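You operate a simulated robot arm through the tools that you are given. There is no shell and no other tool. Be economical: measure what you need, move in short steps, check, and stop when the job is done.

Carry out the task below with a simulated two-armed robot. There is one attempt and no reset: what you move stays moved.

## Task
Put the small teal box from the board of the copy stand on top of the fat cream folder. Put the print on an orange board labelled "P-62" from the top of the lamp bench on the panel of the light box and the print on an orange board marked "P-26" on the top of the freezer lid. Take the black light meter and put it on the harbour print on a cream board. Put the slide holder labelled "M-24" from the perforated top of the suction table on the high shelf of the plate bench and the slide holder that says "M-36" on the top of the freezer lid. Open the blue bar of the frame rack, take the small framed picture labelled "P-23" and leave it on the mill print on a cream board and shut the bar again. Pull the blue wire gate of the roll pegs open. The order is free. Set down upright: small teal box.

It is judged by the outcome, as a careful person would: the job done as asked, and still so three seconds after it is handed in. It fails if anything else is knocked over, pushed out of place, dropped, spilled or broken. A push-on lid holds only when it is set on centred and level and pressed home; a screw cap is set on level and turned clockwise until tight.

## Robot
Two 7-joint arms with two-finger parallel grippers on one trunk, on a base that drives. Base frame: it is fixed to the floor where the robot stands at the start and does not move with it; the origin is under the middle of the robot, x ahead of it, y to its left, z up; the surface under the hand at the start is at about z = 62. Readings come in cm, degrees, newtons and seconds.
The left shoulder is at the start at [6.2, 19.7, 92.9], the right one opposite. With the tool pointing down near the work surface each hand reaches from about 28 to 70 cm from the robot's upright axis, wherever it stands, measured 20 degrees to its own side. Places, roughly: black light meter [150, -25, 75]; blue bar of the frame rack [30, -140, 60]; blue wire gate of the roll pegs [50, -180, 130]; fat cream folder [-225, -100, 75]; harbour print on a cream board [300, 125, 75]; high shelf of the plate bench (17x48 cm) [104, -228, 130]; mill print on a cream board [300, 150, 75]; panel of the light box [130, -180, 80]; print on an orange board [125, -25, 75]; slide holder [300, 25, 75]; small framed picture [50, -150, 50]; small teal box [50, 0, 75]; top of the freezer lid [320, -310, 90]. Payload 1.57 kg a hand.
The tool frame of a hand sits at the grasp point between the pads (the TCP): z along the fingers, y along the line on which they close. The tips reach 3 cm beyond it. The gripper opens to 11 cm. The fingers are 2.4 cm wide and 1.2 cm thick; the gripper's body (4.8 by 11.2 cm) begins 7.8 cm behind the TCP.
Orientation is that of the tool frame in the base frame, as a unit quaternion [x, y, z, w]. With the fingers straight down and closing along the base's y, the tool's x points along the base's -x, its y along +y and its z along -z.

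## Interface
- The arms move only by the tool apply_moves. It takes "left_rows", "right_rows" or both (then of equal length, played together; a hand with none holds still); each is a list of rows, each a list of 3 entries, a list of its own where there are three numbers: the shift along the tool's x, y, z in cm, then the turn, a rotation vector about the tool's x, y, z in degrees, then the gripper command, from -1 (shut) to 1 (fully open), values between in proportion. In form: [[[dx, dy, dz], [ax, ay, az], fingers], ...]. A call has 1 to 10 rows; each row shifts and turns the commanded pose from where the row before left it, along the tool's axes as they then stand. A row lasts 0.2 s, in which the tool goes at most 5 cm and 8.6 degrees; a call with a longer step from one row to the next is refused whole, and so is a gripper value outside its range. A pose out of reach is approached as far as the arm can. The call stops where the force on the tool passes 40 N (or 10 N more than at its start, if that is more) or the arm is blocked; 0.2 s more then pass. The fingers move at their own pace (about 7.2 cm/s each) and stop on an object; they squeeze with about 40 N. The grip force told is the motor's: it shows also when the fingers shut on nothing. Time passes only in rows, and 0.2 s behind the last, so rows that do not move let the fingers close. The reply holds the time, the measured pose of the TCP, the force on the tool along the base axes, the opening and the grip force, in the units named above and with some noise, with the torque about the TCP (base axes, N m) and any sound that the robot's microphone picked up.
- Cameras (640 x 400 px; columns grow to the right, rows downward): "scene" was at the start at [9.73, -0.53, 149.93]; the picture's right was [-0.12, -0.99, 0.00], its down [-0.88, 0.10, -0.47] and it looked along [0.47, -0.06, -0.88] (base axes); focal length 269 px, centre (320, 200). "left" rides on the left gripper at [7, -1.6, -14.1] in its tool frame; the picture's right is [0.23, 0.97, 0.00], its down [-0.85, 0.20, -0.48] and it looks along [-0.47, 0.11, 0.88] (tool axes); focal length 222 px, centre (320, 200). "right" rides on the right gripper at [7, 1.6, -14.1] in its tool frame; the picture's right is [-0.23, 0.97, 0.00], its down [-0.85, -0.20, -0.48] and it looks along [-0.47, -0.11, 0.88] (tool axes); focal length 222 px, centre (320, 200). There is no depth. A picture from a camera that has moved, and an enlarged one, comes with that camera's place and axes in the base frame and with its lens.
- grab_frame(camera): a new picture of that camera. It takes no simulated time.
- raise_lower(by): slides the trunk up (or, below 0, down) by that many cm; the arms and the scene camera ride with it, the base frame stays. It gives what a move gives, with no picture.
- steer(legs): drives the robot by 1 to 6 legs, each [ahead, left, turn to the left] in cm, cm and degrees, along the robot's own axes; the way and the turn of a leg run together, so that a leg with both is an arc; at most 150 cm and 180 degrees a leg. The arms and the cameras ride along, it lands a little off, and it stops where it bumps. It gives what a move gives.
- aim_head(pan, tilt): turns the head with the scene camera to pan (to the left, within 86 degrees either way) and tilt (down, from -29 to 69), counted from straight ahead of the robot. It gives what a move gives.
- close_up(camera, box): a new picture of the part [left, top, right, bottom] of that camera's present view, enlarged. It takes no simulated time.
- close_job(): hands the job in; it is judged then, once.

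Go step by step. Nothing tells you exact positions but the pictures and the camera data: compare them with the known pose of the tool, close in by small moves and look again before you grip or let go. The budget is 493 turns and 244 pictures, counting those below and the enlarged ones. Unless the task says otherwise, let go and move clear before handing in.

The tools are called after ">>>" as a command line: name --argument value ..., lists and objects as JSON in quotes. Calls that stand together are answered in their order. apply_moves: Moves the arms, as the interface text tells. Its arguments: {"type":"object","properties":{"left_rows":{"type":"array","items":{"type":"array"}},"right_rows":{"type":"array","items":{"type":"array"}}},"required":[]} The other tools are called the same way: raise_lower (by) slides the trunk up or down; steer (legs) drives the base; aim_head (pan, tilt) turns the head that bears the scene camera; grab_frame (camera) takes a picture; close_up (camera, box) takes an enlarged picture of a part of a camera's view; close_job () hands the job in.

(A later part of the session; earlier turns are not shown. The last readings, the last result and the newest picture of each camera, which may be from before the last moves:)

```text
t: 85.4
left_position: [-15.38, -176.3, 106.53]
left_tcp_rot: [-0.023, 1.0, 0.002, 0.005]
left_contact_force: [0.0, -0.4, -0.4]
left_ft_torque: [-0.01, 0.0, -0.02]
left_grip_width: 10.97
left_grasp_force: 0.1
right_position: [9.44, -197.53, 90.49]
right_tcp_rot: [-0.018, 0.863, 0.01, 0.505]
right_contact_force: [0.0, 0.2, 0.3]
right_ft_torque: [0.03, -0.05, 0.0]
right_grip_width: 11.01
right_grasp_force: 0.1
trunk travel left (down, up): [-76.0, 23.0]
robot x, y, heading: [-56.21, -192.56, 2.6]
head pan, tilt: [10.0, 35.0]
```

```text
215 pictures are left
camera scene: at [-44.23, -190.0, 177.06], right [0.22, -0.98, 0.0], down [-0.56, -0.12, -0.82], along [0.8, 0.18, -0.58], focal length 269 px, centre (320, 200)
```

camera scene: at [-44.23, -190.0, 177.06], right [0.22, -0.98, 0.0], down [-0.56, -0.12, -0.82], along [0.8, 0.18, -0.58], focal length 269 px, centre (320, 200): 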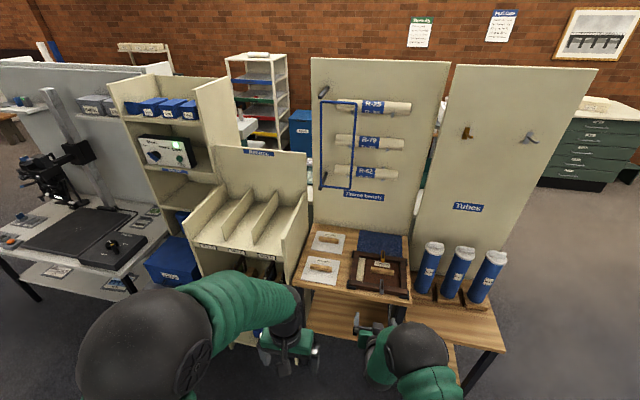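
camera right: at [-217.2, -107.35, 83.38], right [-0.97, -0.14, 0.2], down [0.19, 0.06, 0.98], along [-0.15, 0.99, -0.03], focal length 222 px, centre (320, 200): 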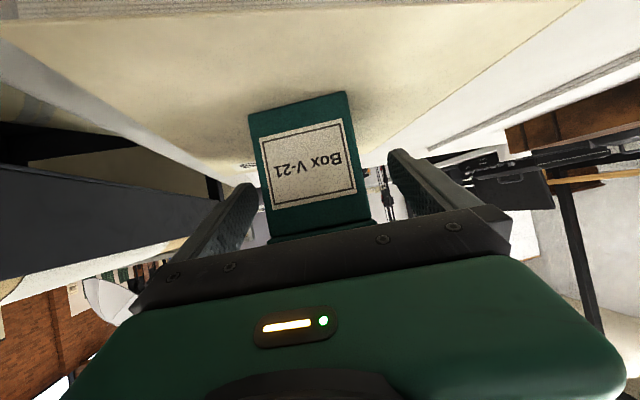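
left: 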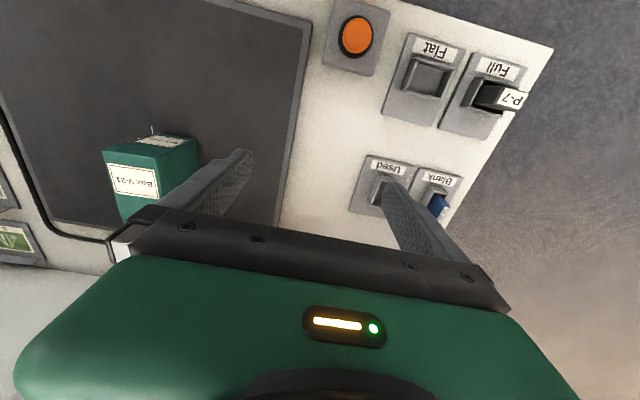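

I see the roll pegs with the blue wire gate on the panel and the rack to its left. I zoom in on both.

>>> close_up --camera "scene" --box '[300, 60, 460, 220]'

>>> close_up --camera "scene" --box '[170, 140, 330, 300]'

```text
2.50 times, centred on (380, 140) of scene
camera zoom: at [-44.23, -190.0, 177.06], right [0.22, -0.98, 0.0], down [-0.56, -0.12, -0.82], along [0.8, 0.18, -0.58], focal length 673 px, centre (170, 350)
```

zoom: 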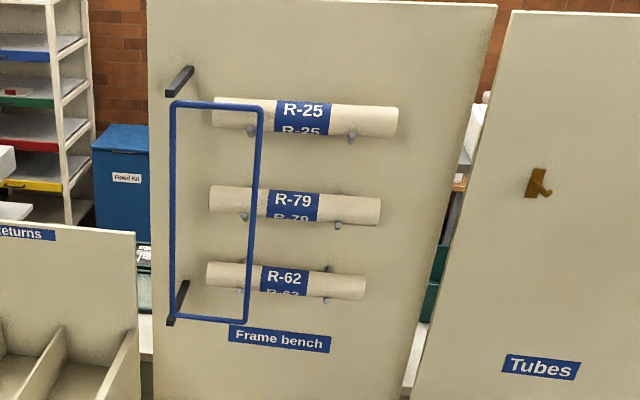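

```text
2.50 times, centred on (250, 220) of scene
camera zoom: at [-44.23, -190.0, 177.06], right [0.22, -0.98, 0.0], down [-0.56, -0.12, -0.82], along [0.8, 0.18, -0.58], focal length 673 px, centre (495, 150)
```

zoom: 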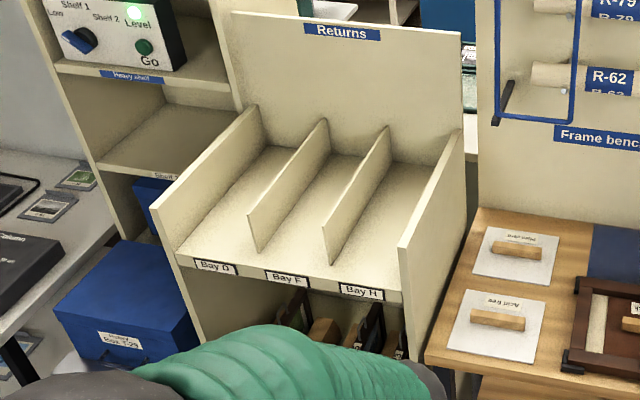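

The gate is a wire frame hinged at its left, free edge near (62,-180), z 109–148. I level the right hand, raise the trunk, and shift the base in front of it.

>>> raise_lower --by 15

>>> steer --legs '[[0, 0, -2.6], [0, 22, 0], [22, 0, 0]]'

>>> apply_moves --right_rows '[[[0, 0, 0], [0, -8, 0], 1], [[0, 0, 0], [0, -8, 0], 1], [[0, 0, 0], [0, -8, 0], 1], [[0, 0, 0], [0, -6, 0], 1], [[-4, 0, 0], [0, 0, 0], 1], [[-4, 0, 0], [0, 0, 0], 1], [[-4, 0, 0], [0, 0, 0], 1], [[-4, 0, 0], [0, 0, 0], 1], [[-4, 0, 0], [0, 0, 0], 1], [[-4, 0, 0], [0, 0, 0], 1]]'

>>> grab_frame --camera "right"

>>> aim_head --pan 0 --tilt 30

>>> grab_frame --camera "scene"

```text
t: 87.2
left_position: [-15.41, -176.33, 121.54]
left_tcp_rot: [-0.024, 1.0, 0.001, 0.005]
left_contact_force: [-0.6, 0.5, -0.2]
left_ft_torque: [0.02, -0.03, 0.02]
left_grip_width: 11.0
left_grasp_force: 0.1
right_position: [9.54, -197.48, 105.57]
right_tcp_rot: [-0.018, 0.864, 0.009, 0.503]
right_contact_force: [-0.2, 0.0, 0.1]
right_ft_torque: [0.01, -0.03, 0.03]
right_grip_width: 11.01
right_grasp_force: 0.1
trunk travel left (down, up): [-91.0, 8.0]
robot x, y, heading: [-56.47, -192.43, 2.4]
head pan, tilt: [10.0, 35.0]
```

```text
t: 90.6
left_position: [7.15, -156.09, 121.73]
left_tcp_rot: [-0.005, 1.0, 0.001, 0.006]
left_contact_force: [0.8, -0.3, 0.6]
left_ft_torque: [-0.01, -0.01, 0.0]
left_grip_width: 11.0
left_grasp_force: 0.1
right_position: [31.41, -178.08, 105.91]
right_tcp_rot: [-0.003, 0.862, 0.0, 0.507]
right_contact_force: [0.8, 0.0, -0.7]
right_ft_torque: [0.01, -0.01, -0.03]
right_grip_width: 11.0
right_grasp_force: 0.1
trunk travel left (down, up): [-91.0, 8.0]
robot x, y, heading: [-33.69, -170.8, 0.4]
head pan, tilt: [10.0, 35.0]
```

```text
t: 92.8
left_position: [7.49, -156.31, 121.59]
left_tcp_rot: [-0.005, 1.0, 0.002, 0.006]
left_contact_force: [0.5, 0.4, 0.7]
left_ft_torque: [-0.04, 0.0, 0.04]
left_grip_width: 11.02
left_grasp_force: 0.1
right_position: [31.36, -178.46, 129.46]
right_tcp_rot: [-0.001, 0.703, 0.0, 0.711]
right_contact_force: [0.0, 0.6, 0.2]
right_ft_torque: [0.03, -0.01, -0.02]
right_grip_width: 10.99
right_grasp_force: 0.1
trunk travel left (down, up): [-91.0, 8.0]
robot x, y, heading: [-33.6, -170.25, 0.5]
head pan, tilt: [10.0, 35.0]
```

```text
212 pictures are left
camera right: at [17.32, -176.83, 122.43], right [-0.01, 0.97, 0.23], down [-0.49, -0.2, 0.85], along [0.87, -0.11, 0.48], focal length 222 px, centre (320, 200)
```

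right: 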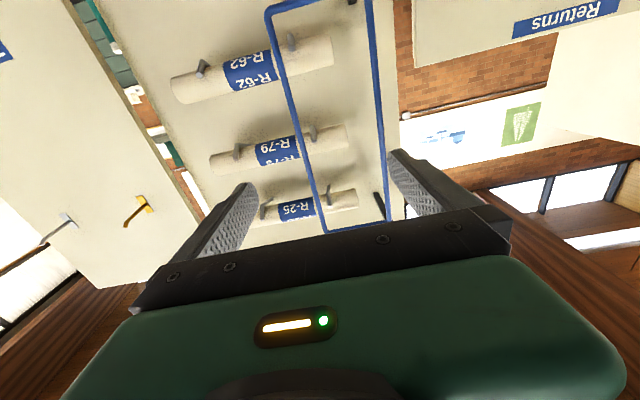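

```text
t: 93.5
left_position: [7.57, -156.46, 121.55]
left_tcp_rot: [-0.005, 1.0, 0.002, 0.007]
left_contact_force: [0.4, 0.5, 0.2]
left_ft_torque: [0.0, 0.01, -0.01]
left_grip_width: 10.99
left_grasp_force: 0.2
right_position: [31.52, -178.44, 129.52]
right_tcp_rot: [-0.001, 0.704, 0.0, 0.711]
right_contact_force: [0.0, 0.0, 0.1]
right_ft_torque: [0.02, -0.01, 0.01]
right_grip_width: 11.01
right_grasp_force: 0.1
trunk travel left (down, up): [-91.0, 8.0]
robot x, y, heading: [-33.48, -170.26, 0.6]
head pan, tilt: [0.0, 30.0]
```

```text
211 pictures are left
camera scene: at [-21.3, -170.34, 192.85], right [0.01, -1.0, 0.0], down [-0.5, 0.0, -0.86], along [0.86, 0.01, -0.5], focal length 269 px, centre (320, 200)
```

scene: 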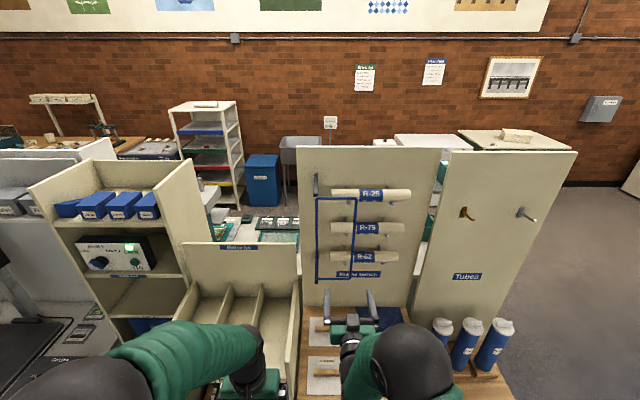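

Triangulated: free wire at x≈54, y≈-181.5, z 114–150; rolls at z≈133 and 147 behind it. I go for z=140 between rolls: raise, drive 14 cm, then shape the fingers.

>>> raise_lower --by 7.5

>>> steer --legs '[[14, 0, -0.5]]'

>>> apply_moves --right_rows '[[[-1.5, -1.5, 0], [0, 0, 0], 0], [[-1.5, -1.5, 0], [0, 0, 0], -0.2], [[0, 0, 0], [0, 0, 0], -0.2]]'

>>> grab_frame --camera "right"

>>> close_up --camera "scene" --box '[260, 120, 480, 320]'

```text
t: 94.6
left_position: [7.6, -156.31, 129.12]
left_tcp_rot: [-0.005, 1.0, 0.001, 0.005]
left_contact_force: [-0.5, 1.0, -0.2]
left_ft_torque: [-0.02, -0.03, 0.0]
left_grip_width: 11.0
left_grasp_force: 0.0
right_position: [31.62, -178.4, 136.87]
right_tcp_rot: [-0.002, 0.704, 0.001, 0.71]
right_contact_force: [0.0, -0.2, -0.1]
right_ft_torque: [0.0, 0.01, 0.03]
right_grip_width: 11.0
right_grasp_force: 0.1
trunk travel left (down, up): [-98.5, 0.5]
robot x, y, heading: [-34.01, -170.64, 0.2]
head pan, tilt: [0.0, 30.0]
```

```text
t: 96.0
left_position: [21.17, -156.56, 129.39]
left_tcp_rot: [-0.001, 1.0, 0.002, 0.009]
left_contact_force: [-0.1, -0.7, -0.1]
left_ft_torque: [0.03, 0.0, 0.0]
left_grip_width: 11.0
left_grasp_force: 0.2
right_position: [44.81, -178.84, 137.38]
right_tcp_rot: [0.002, 0.701, -0.003, 0.713]
right_contact_force: [-0.6, -0.2, -0.3]
right_ft_torque: [-0.01, 0.0, 0.01]
right_grip_width: 11.0
right_grasp_force: 0.1
trunk travel left (down, up): [-98.5, 0.5]
robot x, y, heading: [-19.5, -170.85, 0.1]
head pan, tilt: [0.0, 30.0]
```

```text
t: 96.8
left_position: [21.63, -156.68, 129.26]
left_tcp_rot: [-0.001, 1.0, 0.002, 0.006]
left_contact_force: [-0.6, -0.6, -0.2]
left_ft_torque: [0.07, -0.03, -0.02]
left_grip_width: 11.0
left_grasp_force: 0.1
right_position: [45.27, -181.99, 140.12]
right_tcp_rot: [0.002, 0.703, -0.002, 0.711]
right_contact_force: [-1.3, -0.8, 0.6]
right_ft_torque: [-0.01, 0.02, -0.01]
right_grip_width: 4.42
right_grasp_force: 0.1
trunk travel left (down, up): [-98.5, 0.5]
robot x, y, heading: [-19.46, -171.18, -0.4]
head pan, tilt: [0.0, 30.0]
```

```text
210 pictures are left
camera right: at [31.27, -180.23, 132.95], right [0.0, 0.97, 0.23], down [-0.49, -0.2, 0.85], along [0.87, -0.11, 0.48], focal length 222 px, centre (320, 200)
```

right: 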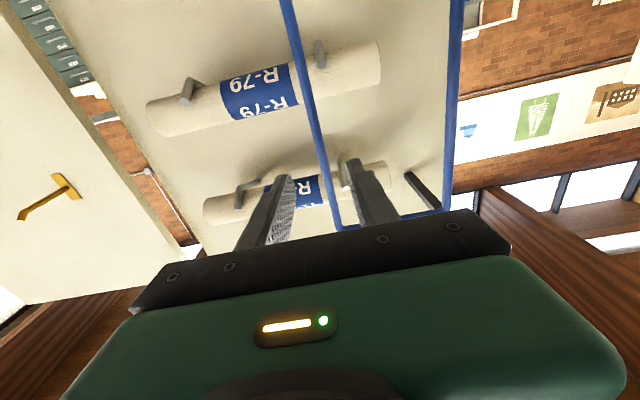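

```text
2.00 times, centred on (370, 220) of scene
camera zoom: at [-7.56, -170.56, 200.39], right [0.0, -1.0, 0.0], down [-0.5, 0.0, -0.87], along [0.87, 0.0, -0.5], focal length 539 px, centre (220, 160)
```

zoom: 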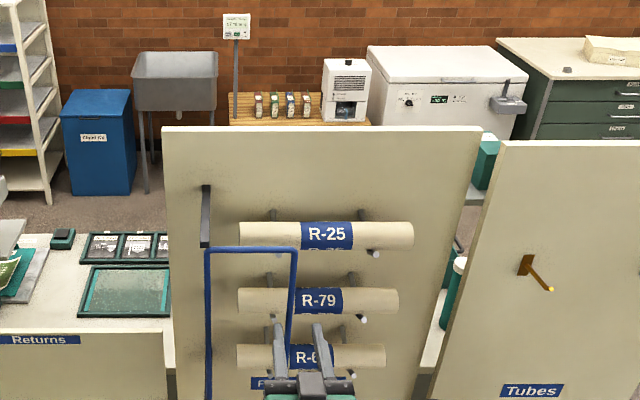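

The wire passes between the fingers. I advance 8.7 cm and close.

>>> apply_moves --right_rows '[[[0, 0.2, 3], [0, 0, 0], -0.2], [[0, 0.2, 3], [0, 0, 0], -0.2], [[0, 0, 2.7], [0, 0, 0], -0.2], [[0, 0, 0], [0, 0, 0], -0.2]]'

>>> grab_frame --camera "right"

```text
t: 97.8
left_position: [22.04, -156.65, 129.03]
left_tcp_rot: [-0.001, 1.0, 0.002, 0.005]
left_contact_force: [0.0, 0.8, -0.1]
left_ft_torque: [-0.04, 0.0, 0.01]
left_grip_width: 10.99
left_grasp_force: 0.1
right_position: [54.63, -181.53, 139.93]
right_tcp_rot: [0.001, 0.704, -0.002, 0.71]
right_contact_force: [-0.6, -0.3, 0.5]
right_ft_torque: [0.0, 0.02, 0.04]
right_grip_width: 4.4
right_grasp_force: 0.0
trunk travel left (down, up): [-98.5, 0.5]
robot x, y, heading: [-19.68, -170.64, 0.1]
head pan, tilt: [0.0, 30.0]
```

```text
208 pictures are left
camera right: at [40.49, -179.75, 132.74], right [0.0, 0.97, 0.23], down [-0.49, -0.2, 0.85], along [0.87, -0.11, 0.47], focal length 222 px, centre (320, 200)
```

right: 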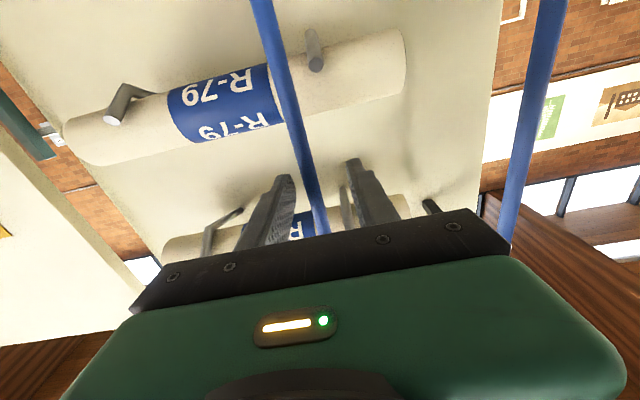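

The wire is between the pads; close and pull straight out 2 cm.

>>> apply_moves --right_rows '[[[0, 0, 0], [0, 0, 0], -1], [[0, 0, 0], [0, 0, 0], -1], [[0, 0, 0], [0, 0, 0], -1], [[0, 0, -1], [0, 0, 0], -1], [[0, 0, -1.5], [0, 0, 0], -1], [[0, 0, 0], [0, 0, 0], -1]]'

```text
t: 99.2
left_position: [21.96, -156.49, 129.06]
left_tcp_rot: [-0.001, 1.0, 0.002, 0.006]
left_contact_force: [-0.3, -0.3, -0.3]
left_ft_torque: [-0.02, 0.01, 0.02]
left_grip_width: 10.99
left_grasp_force: 0.0
right_position: [51.88, -181.58, 140.01]
right_tcp_rot: [0.001, 0.704, -0.002, 0.71]
right_contact_force: [-1.6, -1.0, -3.8]
right_ft_torque: [0.05, 0.32, 0.09]
right_grip_width: 0.99
right_grasp_force: 28.2
trunk travel left (down, up): [-98.5, 0.5]
robot x, y, heading: [-19.35, -170.67, -0.1]
head pan, tilt: [0.0, 30.0]
```

The gate moves. I follow its arc around the hinge at y≈-169.5.

>>> apply_moves --right_rows '[[[0, 0.53, -1.7], [0, 0, 0], -1], [[0, 0.77, -1.6], [0, 0, 0], -1], [[0, 1.0, -1.47], [0, 0, 0], -1], [[0, 1.21, -1.3], [0, 0, 0], -1], [[0, 1.39, -1.12], [0, 0, 0], -1], [[0, 0, 0], [0, 0, 0], -1]]'

>>> grab_frame --camera "scene"

```text
t: 100.5
left_position: [21.53, -157.03, 129.13]
left_tcp_rot: [-0.001, 1.0, 0.004, 0.006]
left_contact_force: [0.4, -0.1, 0.1]
left_ft_torque: [-0.02, 0.0, 0.02]
left_grip_width: 11.04
left_grasp_force: 0.1
right_position: [44.45, -177.18, 139.99]
right_tcp_rot: [0.003, 0.703, -0.002, 0.711]
right_contact_force: [-13.4, -11.0, -8.3]
right_ft_torque: [-0.1, 0.22, 0.06]
right_grip_width: 0.98
right_grasp_force: 28.3
trunk travel left (down, up): [-98.5, 0.5]
robot x, y, heading: [-19.3, -170.94, -0.3]
head pan, tilt: [0.0, 30.0]
```

```text
207 pictures are left
camera scene: at [-7.58, -171.23, 200.38], right [0.0, -1.0, 0.0], down [-0.5, 0.0, -0.87], along [0.87, 0.0, -0.5], focal length 269 px, centre (320, 200)
```

scene: 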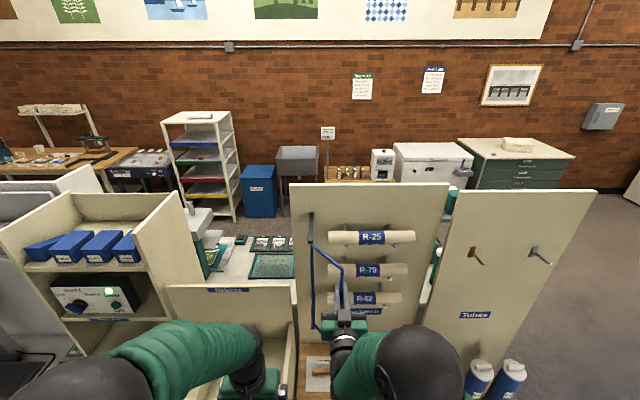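

Opening fine; radial force suggests a slightly bigger radius. I continue a little wider.

>>> apply_moves --right_rows '[[[0, 1.2, -1.5], [0, 0, 0], -1], [[0, 1.5, -1.1], [0, 0, 0], -1], [[0, 1.7, -0.8], [0, 0, 0], -1], [[0, 1.8, -0.5], [0, 0, 0], -1], [[0, 1.4, -0.1], [0, 0, 0], -1], [[0, 0, 0], [0, 0, 0], -1]]'

>>> grab_frame --camera "scene"

```text
t: 102.0
left_position: [22.2, -156.54, 128.91]
left_tcp_rot: [-0.001, 1.0, 0.001, 0.004]
left_contact_force: [-0.4, -1.1, -0.2]
left_ft_torque: [-0.01, 0.01, 0.0]
left_grip_width: 10.99
left_grasp_force: 0.1
right_position: [41.1, -169.07, 139.97]
right_tcp_rot: [0.001, 0.704, -0.001, 0.711]
right_contact_force: [18.5, -0.4, 10.0]
right_ft_torque: [0.06, 0.03, 0.0]
right_grip_width: 0.98
right_grasp_force: 28.3
trunk travel left (down, up): [-98.5, 0.5]
robot x, y, heading: [-20.02, -170.83, -0.1]
head pan, tilt: [0.0, 30.0]
```

```text
206 pictures are left
camera scene: at [-6.18, -170.43, 200.31], right [0.0, -1.0, 0.0], down [-0.51, 0.0, -0.86], along [0.86, 0.0, -0.51], focal length 269 px, centre (320, 200)
```

scene: 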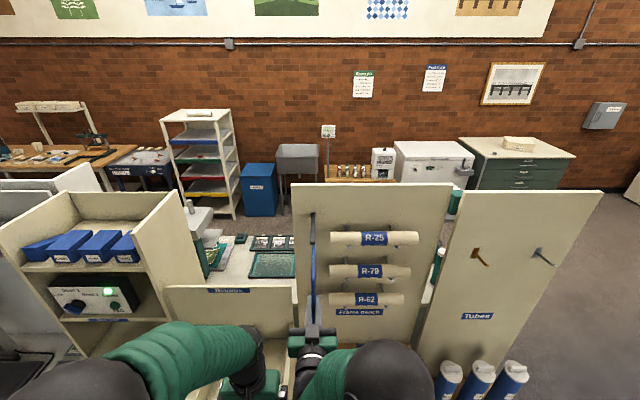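

The gate is at 90°. I move the left hand aside and push the gate a bit further to learn its stop.

>>> apply_moves --left_rows '[[[0, 4, 0], [0, 0, 0], 1], [[0, 4, 0], [0, 0, 0], 1], [[0, 4, 0], [0, 0, 0], 1], [[0, 0, 0], [0, 0, 0], 1], [[0, 0, 0], [0, 0, 0], 1], [[0, 0, 0], [0, 0, 0], 1], [[0, 0, 0], [0, 0, 0], 1]]' --right_rows '[[[0, 0, 0], [0, 0, 0], -1], [[0, 0, 0.6], [0, 0, 0], -1], [[0, 1, 0.1], [0, 0, 0], -1], [[0, 1.2, 0.2], [0, 0, 0], -1], [[0, 1.2, 0.3], [0, 0, 0], -1], [[0, 1.2, 0.5], [0, 0, 0], -1], [[0, 0, 0], [0, 0, 0], -1]]'

```text
t: 103.5
left_position: [21.49, -145.07, 129.33]
left_tcp_rot: [0.0, 1.0, 0.005, 0.007]
left_contact_force: [-0.6, 0.1, 0.1]
left_ft_torque: [-0.03, 0.01, 0.01]
left_grip_width: 10.99
left_grasp_force: 0.0
right_position: [41.97, -165.65, 140.03]
right_tcp_rot: [0.007, 0.703, -0.005, 0.712]
right_contact_force: [-19.5, -30.3, -5.5]
right_ft_torque: [0.0, 0.1, 0.23]
right_grip_width: 0.98
right_grasp_force: 28.5
trunk travel left (down, up): [-98.5, 0.5]
robot x, y, heading: [-19.28, -170.59, 0.0]
head pan, tilt: [0.0, 30.0]
```

It's at its stop. I ease off, open the fingers and withdraw.

>>> apply_moves --right_rows '[[[0, -0.9, -0.3], [0, 0, 0], -1], [[0, 0, 0], [0, 0, 0], -0.3], [[0, 0, 0], [0, 0, 0], -0.3], [[0, 0, 0], [0, 0, 0], -0.3], [[0, 0, -3], [0, 0, 0], -0.3], [[0, 0, -4], [0, 0, 0], -0.3], [[0, -2, -3], [0, 0, 0], 0], [[0, 0, 0], [0, 0, 0], 0]]'

>>> grab_frame --camera "right"

```text
t: 105.3
left_position: [22.05, -144.31, 129.1]
left_tcp_rot: [-0.001, 1.0, 0.001, 0.005]
left_contact_force: [-0.5, 0.0, -0.2]
left_ft_torque: [0.0, 0.06, -0.04]
left_grip_width: 10.98
left_grasp_force: 0.1
right_position: [32.24, -167.09, 139.81]
right_tcp_rot: [0.001, 0.704, -0.002, 0.71]
right_contact_force: [-1.3, 0.1, -0.5]
right_ft_torque: [0.02, 0.01, 0.02]
right_grip_width: 5.49
right_grasp_force: 0.0
trunk travel left (down, up): [-98.5, 0.5]
robot x, y, heading: [-19.38, -170.73, 0.0]
head pan, tilt: [0.0, 30.0]
```

```text
205 pictures are left
camera right: at [18.1, -165.42, 132.64], right [0.0, 0.97, 0.23], down [-0.49, -0.2, 0.85], along [0.87, -0.11, 0.47], focal length 222 px, centre (320, 200)
```

right: 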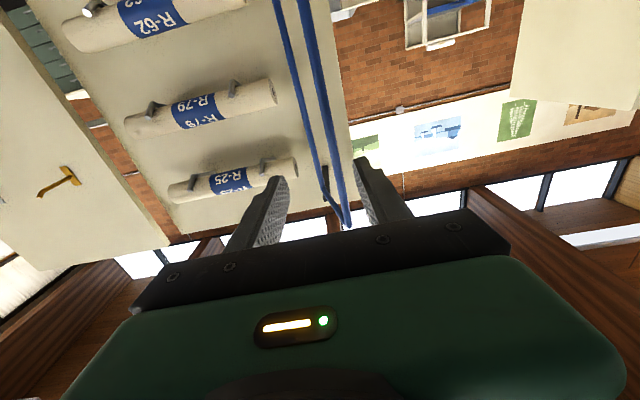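

The gate is open and clear. Now I back off, face the frame rack and lower the trunk.

>>> steer --legs '[[-35, 0, 0], [0, 28, 0]]'

>>> raise_lower --by -46

>>> aim_head --pan 0 --tilt 40

>>> grab_frame --camera "scene"

```text
t: 109.2
left_position: [-12.93, -117.03, 129.18]
left_tcp_rot: [-0.003, 1.0, 0.004, 0.006]
left_contact_force: [1.4, -0.5, 0.8]
left_ft_torque: [0.02, 0.02, -0.04]
left_grip_width: 10.99
left_grasp_force: 0.0
right_position: [-2.61, -139.93, 139.64]
right_tcp_rot: [0.002, 0.704, 0.001, 0.711]
right_contact_force: [0.7, -0.2, 0.1]
right_ft_torque: [-0.01, -0.03, 0.0]
right_grip_width: 5.5
right_grasp_force: 0.0
trunk travel left (down, up): [-98.5, 0.5]
robot x, y, heading: [-54.2, -143.1, 0.0]
head pan, tilt: [0.0, 30.0]
```

```text
refused: -46 is not a number from -40 to 40
```

```text
t: 109.9
left_position: [-13.05, -116.07, 129.12]
left_tcp_rot: [-0.003, 1.0, 0.001, 0.007]
left_contact_force: [-0.1, -0.2, -0.8]
left_ft_torque: [0.03, 0.01, -0.03]
left_grip_width: 11.0
left_grasp_force: 0.0
right_position: [-2.86, -138.95, 139.75]
right_tcp_rot: [-0.002, 0.703, -0.001, 0.711]
right_contact_force: [-0.5, 0.1, -0.2]
right_ft_torque: [0.0, -0.02, -0.04]
right_grip_width: 5.48
right_grasp_force: 0.0
trunk travel left (down, up): [-98.5, 0.5]
robot x, y, heading: [-54.15, -142.61, 0.3]
head pan, tilt: [0.0, 40.0]
```

```text
204 pictures are left
camera scene: at [-42.25, -141.18, 198.81], right [0.0, -1.0, 0.01], down [-0.64, -0.01, -0.76], along [0.76, 0.0, -0.64], focal length 269 px, centre (320, 200)
```

scene: 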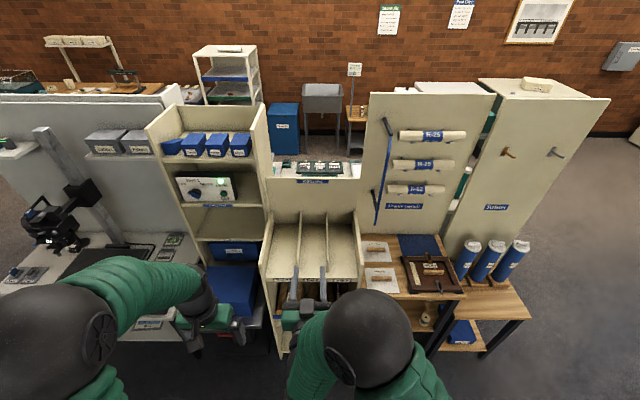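

I lower the trunk in two steps so the right wrist camera can look straight into the rack's bays.

>>> raise_lower --by -40

>>> raise_lower --by -20

>>> grab_frame --camera "right"

>>> grab_frame --camera "scene"

```text
t: 111.7
left_position: [-13.1, -116.49, 114.22]
left_tcp_rot: [-0.003, 1.0, 0.001, 0.006]
left_contact_force: [-0.5, 1.0, -0.1]
left_ft_torque: [-0.01, -0.02, -0.01]
left_grip_width: 11.01
left_grasp_force: 0.1
right_position: [-1.01, -141.59, 134.11]
right_tcp_rot: [0.058, 0.647, 0.017, 0.76]
right_contact_force: [-0.4, -0.7, 1.0]
right_ft_torque: [0.02, 0.04, -0.06]
right_grip_width: 5.53
right_grasp_force: 0.1
trunk travel left (down, up): [-83.8, 15.2]
robot x, y, heading: [-54.27, -143.01, 0.1]
head pan, tilt: [0.0, 40.0]
stopped: the arm was blocked; the commanded pose is now the measured one
```

```text
t: 113.8
left_position: [-13.22, -116.88, 94.6]
left_tcp_rot: [-0.002, 1.0, 0.004, 0.005]
left_contact_force: [0.2, -1.0, -0.1]
left_ft_torque: [-0.04, 0.01, 0.0]
left_grip_width: 10.97
left_grasp_force: 0.1
right_position: [0.45, -145.51, 114.24]
right_tcp_rot: [0.084, 0.645, -0.012, 0.759]
right_contact_force: [0.5, 0.1, 0.2]
right_ft_torque: [-0.01, -0.02, 0.02]
right_grip_width: 5.49
right_grasp_force: 0.2
trunk travel left (down, up): [-63.8, 35.2]
robot x, y, heading: [-54.44, -142.99, 0.2]
head pan, tilt: [0.0, 40.0]
```

```text
203 pictures are left
camera right: at [-12.04, -141.16, 105.4], right [0.08, 0.94, 0.33], down [-0.64, -0.21, 0.74], along [0.77, -0.27, 0.58], focal length 222 px, centre (320, 200)
```

right: 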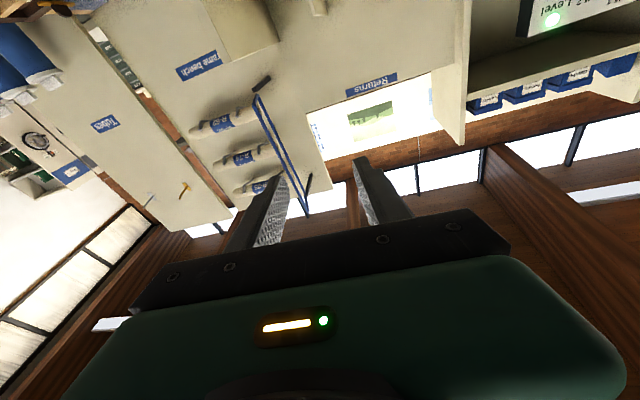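

```text
202 pictures are left
camera scene: at [-42.4, -142.54, 164.07], right [0.0, -1.0, 0.0], down [-0.64, 0.0, -0.76], along [0.76, 0.0, -0.64], focal length 269 px, centre (320, 200)
```

scene: 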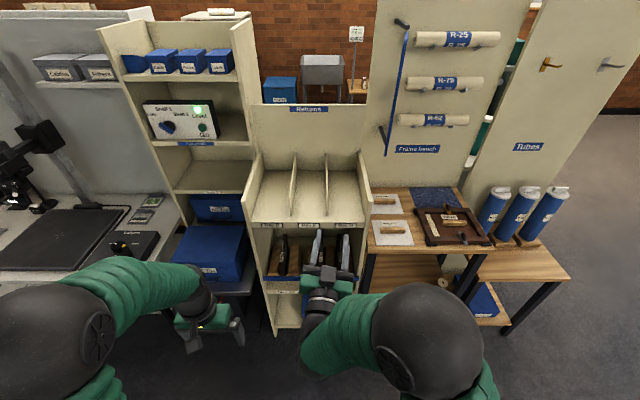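

The right arm was nudged by something while lowering, but is free now. I zoom on the rack front.

>>> close_up --camera "scene" --box '[230, 140, 390, 340]'

```text
2.00 times, centred on (310, 240) of scene
camera zoom: at [-42.4, -142.54, 164.07], right [0.0, -1.0, 0.0], down [-0.64, 0.0, -0.76], along [0.76, 0.0, -0.64], focal length 539 px, centre (340, 120)
```

zoom: 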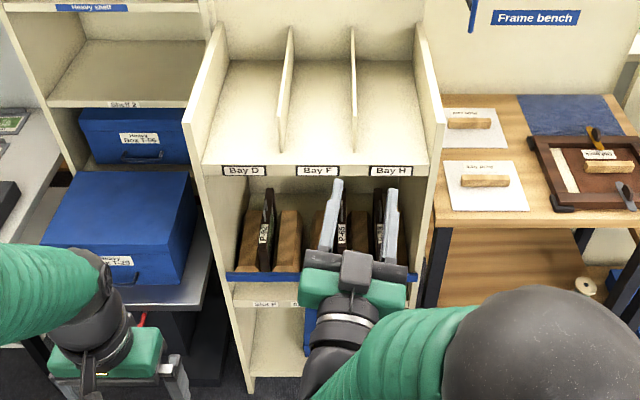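

I swing the right hand to the right so the bays become visible.

>>> apply_moves --right_rows '[[[0, -4.5, 0], [0, 0, 0], 1], [[0, -4.5, 0], [0, 0, 0], 1], [[0, -4.5, 0], [0, 0, 0], 1], [[0, -4.5, 0], [0, 0, 0], 1], [[0, -4.5, 0], [0, 0, 0], 1]]'

>>> aim_head --pan 0 --tilt 48

>>> close_up --camera "scene" --box '[230, 140, 390, 300]'

```text
t: 115.0
left_position: [-13.28, -116.95, 94.56]
left_tcp_rot: [-0.002, 1.0, 0.005, 0.005]
left_contact_force: [-0.3, 0.5, -0.5]
left_ft_torque: [0.05, 0.03, -0.01]
left_grip_width: 11.0
left_grasp_force: 0.1
right_position: [-0.39, -163.7, 110.7]
right_tcp_rot: [0.054, 0.651, 0.022, 0.757]
right_contact_force: [-0.5, -0.4, -0.6]
right_ft_torque: [-0.01, 0.0, 0.01]
right_grip_width: 10.98
right_grasp_force: 0.1
right hand out of reach, approached as far as the arm can: row 4, 5
trunk travel left (down, up): [-63.8, 35.2]
robot x, y, heading: [-54.13, -143.09, 0.2]
head pan, tilt: [0.0, 40.0]
```

```text
t: 115.7
left_position: [-13.12, -116.88, 94.55]
left_tcp_rot: [-0.002, 1.0, 0.003, 0.007]
left_contact_force: [0.0, -0.2, -0.2]
left_ft_torque: [-0.01, 0.0, -0.01]
left_grip_width: 10.99
left_grasp_force: 0.1
right_position: [-0.62, -163.4, 110.79]
right_tcp_rot: [0.054, 0.65, 0.021, 0.758]
right_contact_force: [-0.2, -0.1, -0.9]
right_ft_torque: [-0.02, 0.0, 0.01]
right_grip_width: 10.99
right_grasp_force: 0.0
trunk travel left (down, up): [-63.8, 35.2]
robot x, y, heading: [-54.6, -143.3, 0.1]
head pan, tilt: [0.0, 48.0]
```

```text
2.50 times, centred on (310, 220) of scene
camera zoom: at [-43.04, -142.66, 162.93], right [0.0, -1.0, 0.0], down [-0.74, 0.0, -0.67], along [0.67, 0.0, -0.74], focal length 673 px, centre (345, 150)
```

zoom: 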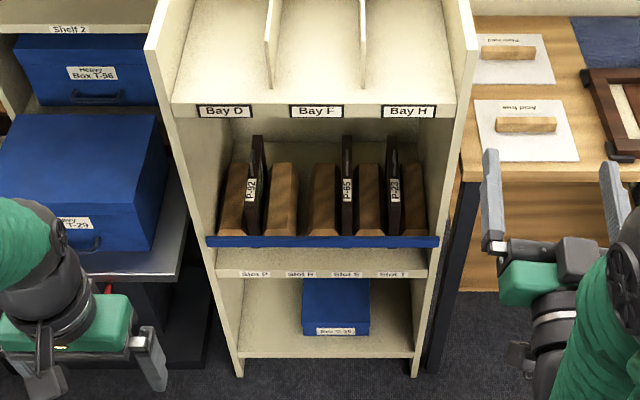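

Three frames stand in slots behind the blue bar. I zoom to read the labels and see how the bar is hung.

>>> close_up --camera "scene" --box '[270, 180, 350, 260]'

>>> grab_frame --camera "left"

```text
5.00 times, centred on (310, 220) of scene
camera zoom: at [-43.04, -142.66, 162.93], right [0.0, -1.0, 0.0], down [-0.74, 0.0, -0.67], along [0.67, 0.0, -0.74], focal length 1346 px, centre (370, 100)
```

zoom: 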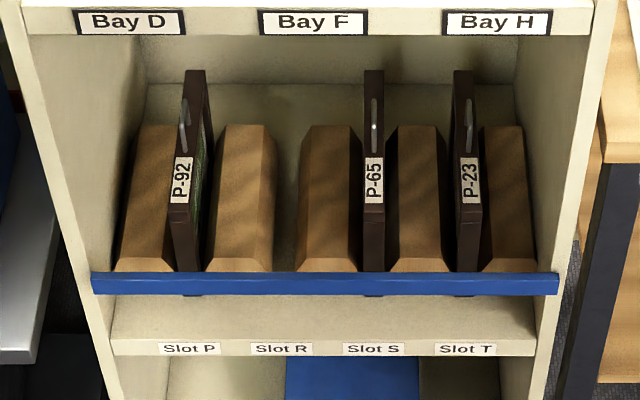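

```text
198 pictures are left
camera left: at [-20.46, -118.67, 108.58], right [-0.23, 0.97, 0.0], down [0.85, 0.2, 0.49], along [0.48, 0.12, -0.87], focal length 222 px, centre (320, 200)
```

left: 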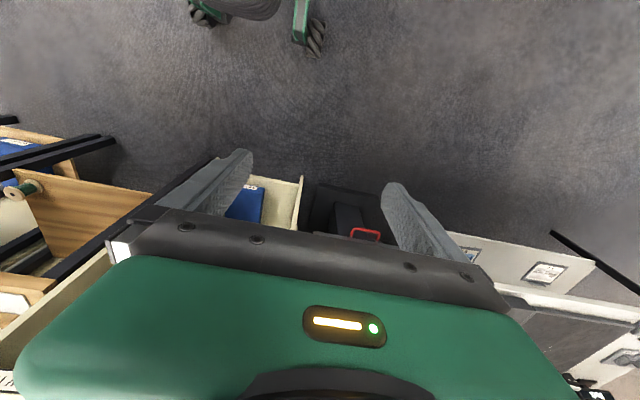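

P-23 is the right-hand frame (Slot T). I zoom on the bar's ends to see the hinge.

>>> close_up --camera "scene" --box '[275, 225, 305, 245]'

>>> close_up --camera "scene" --box '[325, 225, 355, 245]'

```text
16.00 times, centred on (290, 235) of scene
camera zoom: at [-43.04, -142.66, 162.93], right [0.0, -1.0, 0.0], down [-0.74, 0.0, -0.67], along [0.67, 0.0, -0.74], focal length 4309 px, centre (800, -360)
```

zoom: 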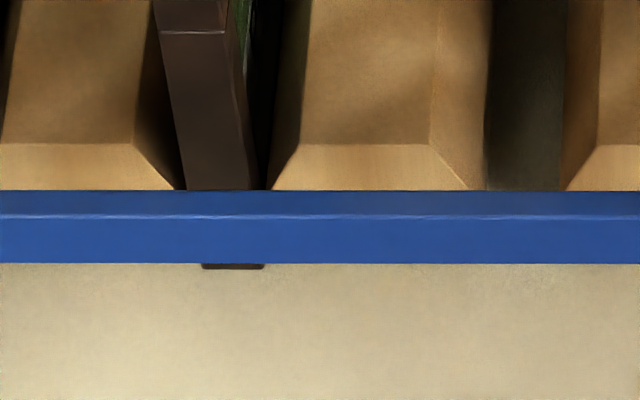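

```text
16.00 times, centred on (340, 235) of scene
camera zoom: at [-43.04, -142.66, 162.93], right [0.0, -1.0, 0.0], down [-0.74, 0.0, -0.67], along [0.67, 0.0, -0.74], focal length 4309 px, centre (0, -360)
```

zoom: 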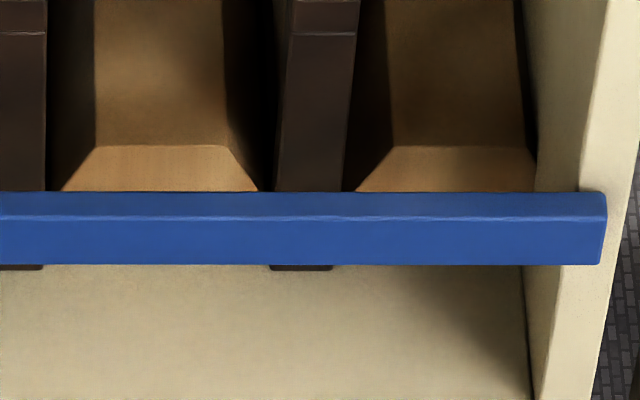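

I lower the trunk 25 cm for a second viewpoint of the bar.

>>> raise_lower --by -25

>>> close_up --camera "scene" --box '[250, 120, 390, 240]'

```text
t: 118.3
left_position: [-13.3, -116.88, 69.52]
left_tcp_rot: [-0.002, 1.0, 0.004, 0.007]
left_contact_force: [-0.4, -0.7, 0.4]
left_ft_torque: [0.04, 0.0, 0.02]
left_grip_width: 11.0
left_grasp_force: 0.0
right_position: [-0.64, -163.45, 85.7]
right_tcp_rot: [0.054, 0.649, 0.021, 0.758]
right_contact_force: [0.0, 0.0, 0.0]
right_ft_torque: [0.0, 0.0, -0.02]
right_grip_width: 11.0
right_grasp_force: 0.0
trunk travel left (down, up): [-38.8, 60.2]
robot x, y, heading: [-54.07, -143.22, 0.1]
head pan, tilt: [0.0, 48.0]
```

```text
3.33 times, centred on (320, 180) of scene
camera zoom: at [-43.1, -142.66, 137.93], right [0.0, -1.0, 0.0], down [-0.74, 0.0, -0.67], along [0.67, 0.0, -0.74], focal length 898 px, centre (320, 267)
```

zoom: 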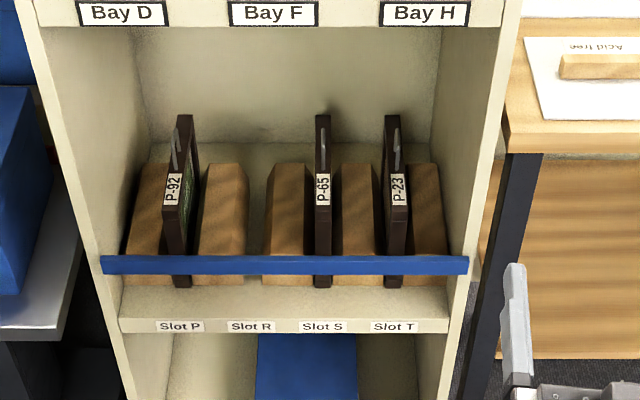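

Bar at x≈26, z≈62, y −117.5..−159.7; P-23 front edge at y≈-151.6, x≈33, z 53–69. I level the right hand and pitch the left hand forward to inspect the bar.

>>> apply_moves --left_rows '[[[0, 0, 0], [0, -8.5, 0], 1], [[0, 0, 0], [0, -8.5, 0], 1], [[0, 0, 0], [0, -8.5, 0], 1], [[0, 0, 0], [0, -8.5, 0], 1], [[0, 0, 0], [0, -8.5, 0], 1], [[0, 0, 0], [0, -8.5, 0], 1], [[0, 0, 0], [0, -8.5, 0], 1], [[0, 0, 0], [0, -8.5, 0], 1], [[0, 0, 0], [0, -8.5, 0], 1], [[0, 0, 0], [0, -8.5, 0], 1]]' --right_rows '[[[0, 0, 0], [-1.6, 4.35, -3.1], 1], [[0, 0, 0], [-1.6, 4.35, -3.1], 1], [[0, 0, 0], [0, 0, 0], 1], [[0, 0, 0], [0, 0, 0], 1], [[0, 0, 0], [0, 0, 0], 1], [[0, 0, 0], [0, 0, 0], 1], [[0, 0, 0], [0, 0, 0], 1], [[0, 0, 0], [0, 0, 0], 1], [[0, 0, 0], [0, 0, 0], 1], [[0, 0, 0], [0, 0, 0], 1]]'

>>> grab_frame --camera "left"

>>> grab_frame --camera "right"

```text
t: 120.5
left_position: [-5.97, -114.19, 68.7]
left_tcp_rot: [0.0, 0.733, 0.004, 0.681]
left_contact_force: [-0.6, 0.7, 0.2]
left_ft_torque: [0.01, 0.02, 0.01]
left_grip_width: 11.01
left_grasp_force: 0.1
left hand out of reach, approached as far as the arm can: row 4, 5, 6, 7
right_position: [0.48, -163.33, 85.65]
right_tcp_rot: [-0.004, 0.707, 0.001, 0.707]
right_contact_force: [-0.4, 0.5, -0.5]
right_ft_torque: [-0.02, 0.0, -0.01]
right_grip_width: 11.02
right_grasp_force: 0.0
right hand out of reach, approached as far as the arm can: row 1, 2
trunk travel left (down, up): [-38.8, 60.2]
robot x, y, heading: [-54.17, -142.62, 0.2]
head pan, tilt: [0.0, 48.0]
```

```text
194 pictures are left
camera left: at [-20.52, -115.92, 62.77], right [-0.02, 0.97, -0.22], down [-0.42, 0.19, 0.89], along [0.91, 0.11, 0.4], focal length 222 px, centre (320, 200)
```

left: 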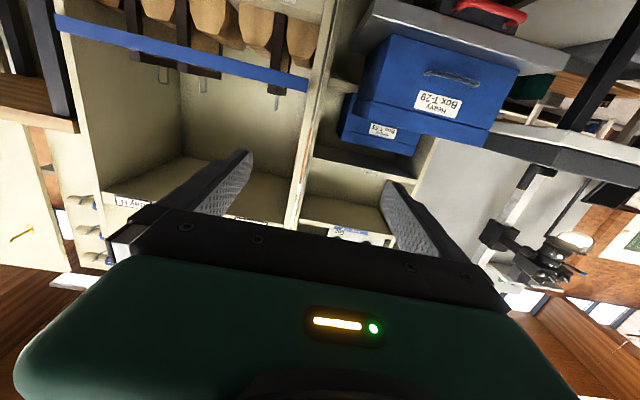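

```text
193 pictures are left
camera right: at [-13.6, -161.73, 78.53], right [-0.01, 0.97, 0.22], down [-0.48, -0.2, 0.86], along [0.88, -0.1, 0.47], focal length 222 px, centre (320, 200)
```

right: 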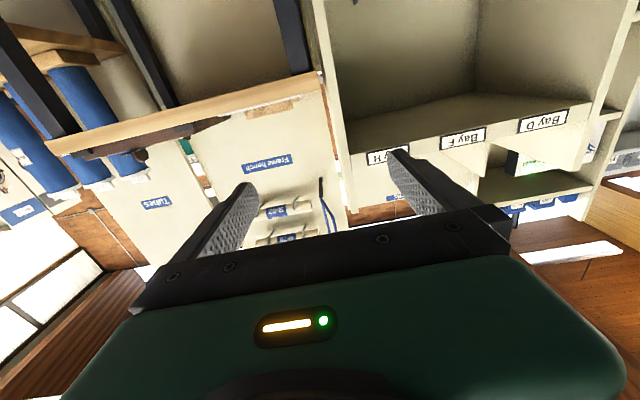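

I enlarge the bar's ends in the left view.

>>> close_up --camera "left" --box '[240, 40, 360, 120]'

>>> close_up --camera "left" --box '[20, 0, 140, 75]'

```text
5.00 times, centred on (300, 80) of left
camera zoom: at [-20.52, -115.92, 62.77], right [-0.02, 0.97, -0.22], down [-0.42, 0.19, 0.89], along [0.91, 0.11, 0.4], focal length 1111 px, centre (420, 800)
```

zoom: 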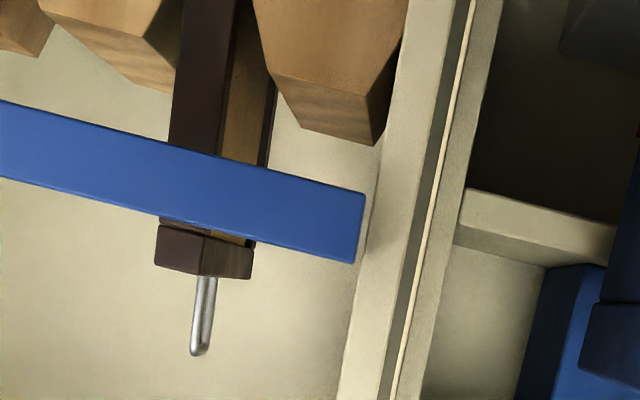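

```text
5.33 times, centred on (80, 38) of left
camera zoom: at [-20.52, -115.92, 62.77], right [-0.02, 0.97, -0.22], down [-0.42, 0.19, 0.89], along [0.91, 0.11, 0.4], focal length 1185 px, centre (1600, 1067)
```

zoom: 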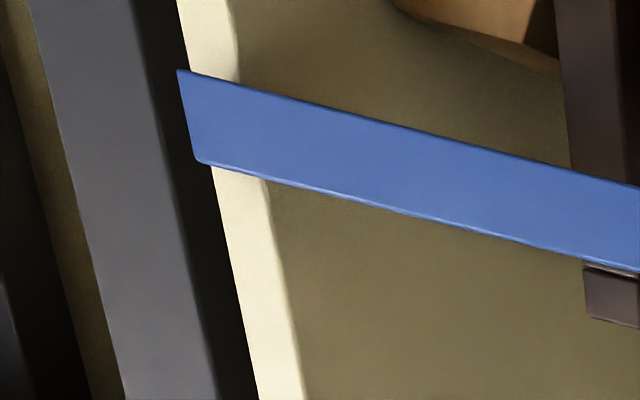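

The bar seems to overhang the right post and just overlap the left post, so I expect the free end at the left. I roll the left hand 90° so the fingers close vertically on the bar.

>>> apply_moves --left_rows '[[[0, 0, 0], [0, -4.3, 0], 0], [[0, 0, 0], [0, 0, -8.5], 0], [[0, 0, 0], [0, 0, -8.5], 0], [[0, 0, 0], [0, 0, -8.5], 0], [[0, 0, 0], [0, 0, -8.5], 0], [[0, 0, 0], [0, 0, -8.5], 0], [[0, 0, 0], [0, 0, -8.5], 0], [[0, 0, 0], [0, 0, -8.5], 0], [[0, 0, 0], [0, 0, -8.5], 0], [[0, 0, 0], [0, 0, -8.5], 0]]'

>>> apply_moves --left_rows '[[[0, 0, 0], [0, 0, -8.5], 0], [[0, 0, 0], [0, 0, -5], 0], [[0, 0, 0], [0, 0, 0], 0]]'

>>> grab_frame --camera "left"

>>> grab_frame --camera "scene"

```text
t: 122.7
left_position: [-5.9, -114.08, 68.69]
left_tcp_rot: [-0.438, 0.555, -0.435, 0.558]
left_contact_force: [-0.4, -0.6, -0.3]
left_ft_torque: [0.0, 0.01, 0.04]
left_grip_width: 5.48
left_grasp_force: 0.1
right_position: [0.37, -163.42, 85.49]
right_tcp_rot: [-0.004, 0.707, 0.0, 0.707]
right_contact_force: [0.7, 0.2, 0.0]
right_ft_torque: [-0.01, 0.0, 0.0]
right_grip_width: 10.99
right_grasp_force: 0.0
trunk travel left (down, up): [-38.8, 60.2]
robot x, y, heading: [-54.27, -143.15, 0.1]
head pan, tilt: [0.0, 48.0]
```

```text
t: 123.5
left_position: [-5.82, -114.27, 68.66]
left_tcp_rot: [-0.5, 0.5, -0.498, 0.502]
left_contact_force: [0.6, -0.4, 0.0]
left_ft_torque: [0.04, -0.01, 0.02]
left_grip_width: 5.5
left_grasp_force: 0.0
right_position: [0.49, -163.4, 85.51]
right_tcp_rot: [-0.004, 0.707, 0.001, 0.707]
right_contact_force: [0.2, -0.9, -0.2]
right_ft_torque: [-0.02, -0.02, 0.02]
right_grip_width: 11.0
right_grasp_force: 0.0
trunk travel left (down, up): [-38.8, 60.2]
robot x, y, heading: [-54.35, -142.74, 0.2]
head pan, tilt: [0.0, 48.0]
```

```text
190 pictures are left
camera left: at [-20.04, -121.36, 70.32], right [0.0, -0.22, -0.97], down [-0.48, 0.85, -0.2], along [0.88, 0.47, -0.11], focal length 222 px, centre (320, 200)
```

left: 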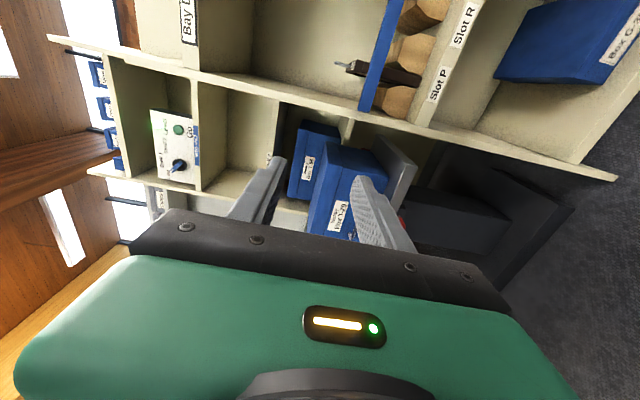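

```text
189 pictures are left
camera scene: at [-43.12, -142.56, 137.93], right [0.0, -1.0, 0.0], down [-0.74, 0.0, -0.67], along [0.67, 0.0, -0.74], focal length 269 px, centre (320, 200)
```

scene: 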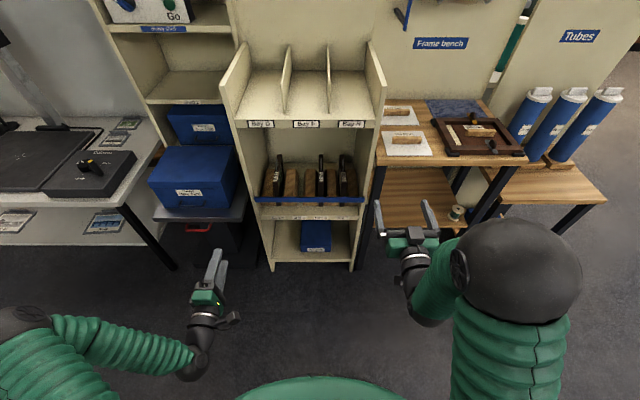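

Tool now closes vertically. I drive 15 cm ahead and bring the left hand to just in front of the bar near y=-124, z=61.

>>> steer --legs '[[15, 0, 0]]'

>>> apply_moves --left_rows '[[[3.4, 2.5, 0], [0, 0, 0], 0], [[3.4, 2.5, 0], [0, 0, 0], 0], [[3.4, 2.5, 0], [0, 0, 0], 0], [[0, 0, 4], [0, 0, 0], 0], [[0, 0, 4], [0, 0, 0], 0], [[0, 0, 0], [0, 0, 0], 0]]'

>>> grab_frame --camera "left"

>>> grab_frame --camera "scene"

```text
t: 124.8
left_position: [8.94, -114.22, 68.64]
left_tcp_rot: [-0.499, 0.501, -0.497, 0.503]
left_contact_force: [-0.9, 0.4, -0.7]
left_ft_torque: [0.0, -0.04, -0.01]
left_grip_width: 5.49
left_grasp_force: 0.1
right_position: [15.17, -163.39, 85.41]
right_tcp_rot: [-0.004, 0.707, 0.001, 0.707]
right_contact_force: [0.3, -0.4, 0.3]
right_ft_torque: [0.03, -0.02, 0.01]
right_grip_width: 11.01
right_grasp_force: 0.1
trunk travel left (down, up): [-38.8, 60.2]
robot x, y, heading: [-39.79, -143.04, 0.2]
head pan, tilt: [0.0, 48.0]
```

```text
t: 126.2
left_position: [16.71, -124.5, 61.24]
left_tcp_rot: [-0.499, 0.5, -0.498, 0.503]
left_contact_force: [0.3, 0.6, 0.0]
left_ft_torque: [0.0, -0.02, -0.03]
left_grip_width: 5.51
left_grasp_force: 0.1
right_position: [15.15, -163.49, 85.63]
right_tcp_rot: [-0.002, 0.707, 0.0, 0.707]
right_contact_force: [-0.6, -0.1, 0.6]
right_ft_torque: [-0.02, 0.04, -0.03]
right_grip_width: 10.99
right_grasp_force: 0.0
trunk travel left (down, up): [-38.8, 60.2]
robot x, y, heading: [-39.61, -143.19, -0.1]
head pan, tilt: [0.0, 48.0]
```

```text
188 pictures are left
camera left: at [2.49, -131.64, 62.89], right [0.0, -0.22, -0.98], down [-0.48, 0.85, -0.19], along [0.88, 0.47, -0.1], focal length 222 px, centre (320, 200)
```

left: 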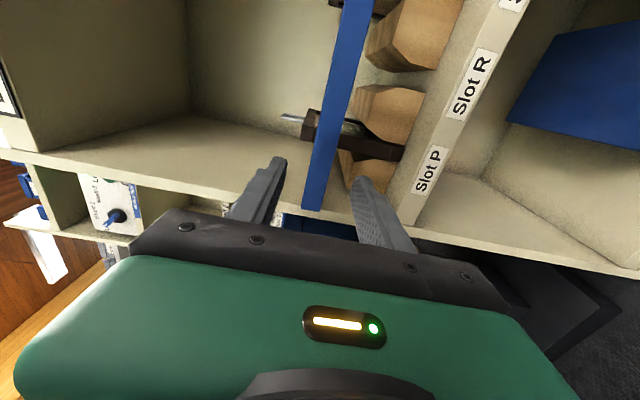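

```text
187 pictures are left
camera scene: at [-28.39, -142.56, 137.93], right [0.0, -1.0, 0.0], down [-0.74, 0.0, -0.67], along [0.67, 0.0, -0.74], focal length 269 px, centre (320, 200)
```

scene: 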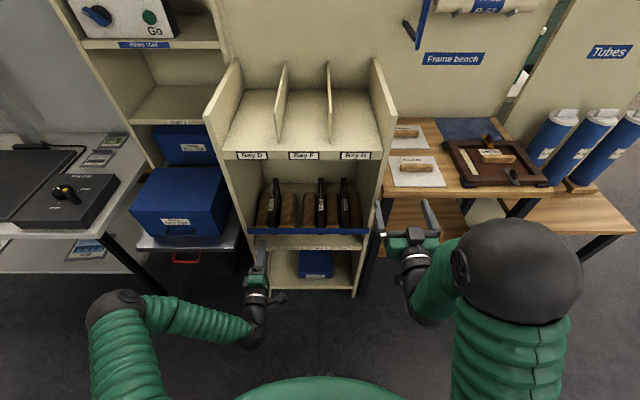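

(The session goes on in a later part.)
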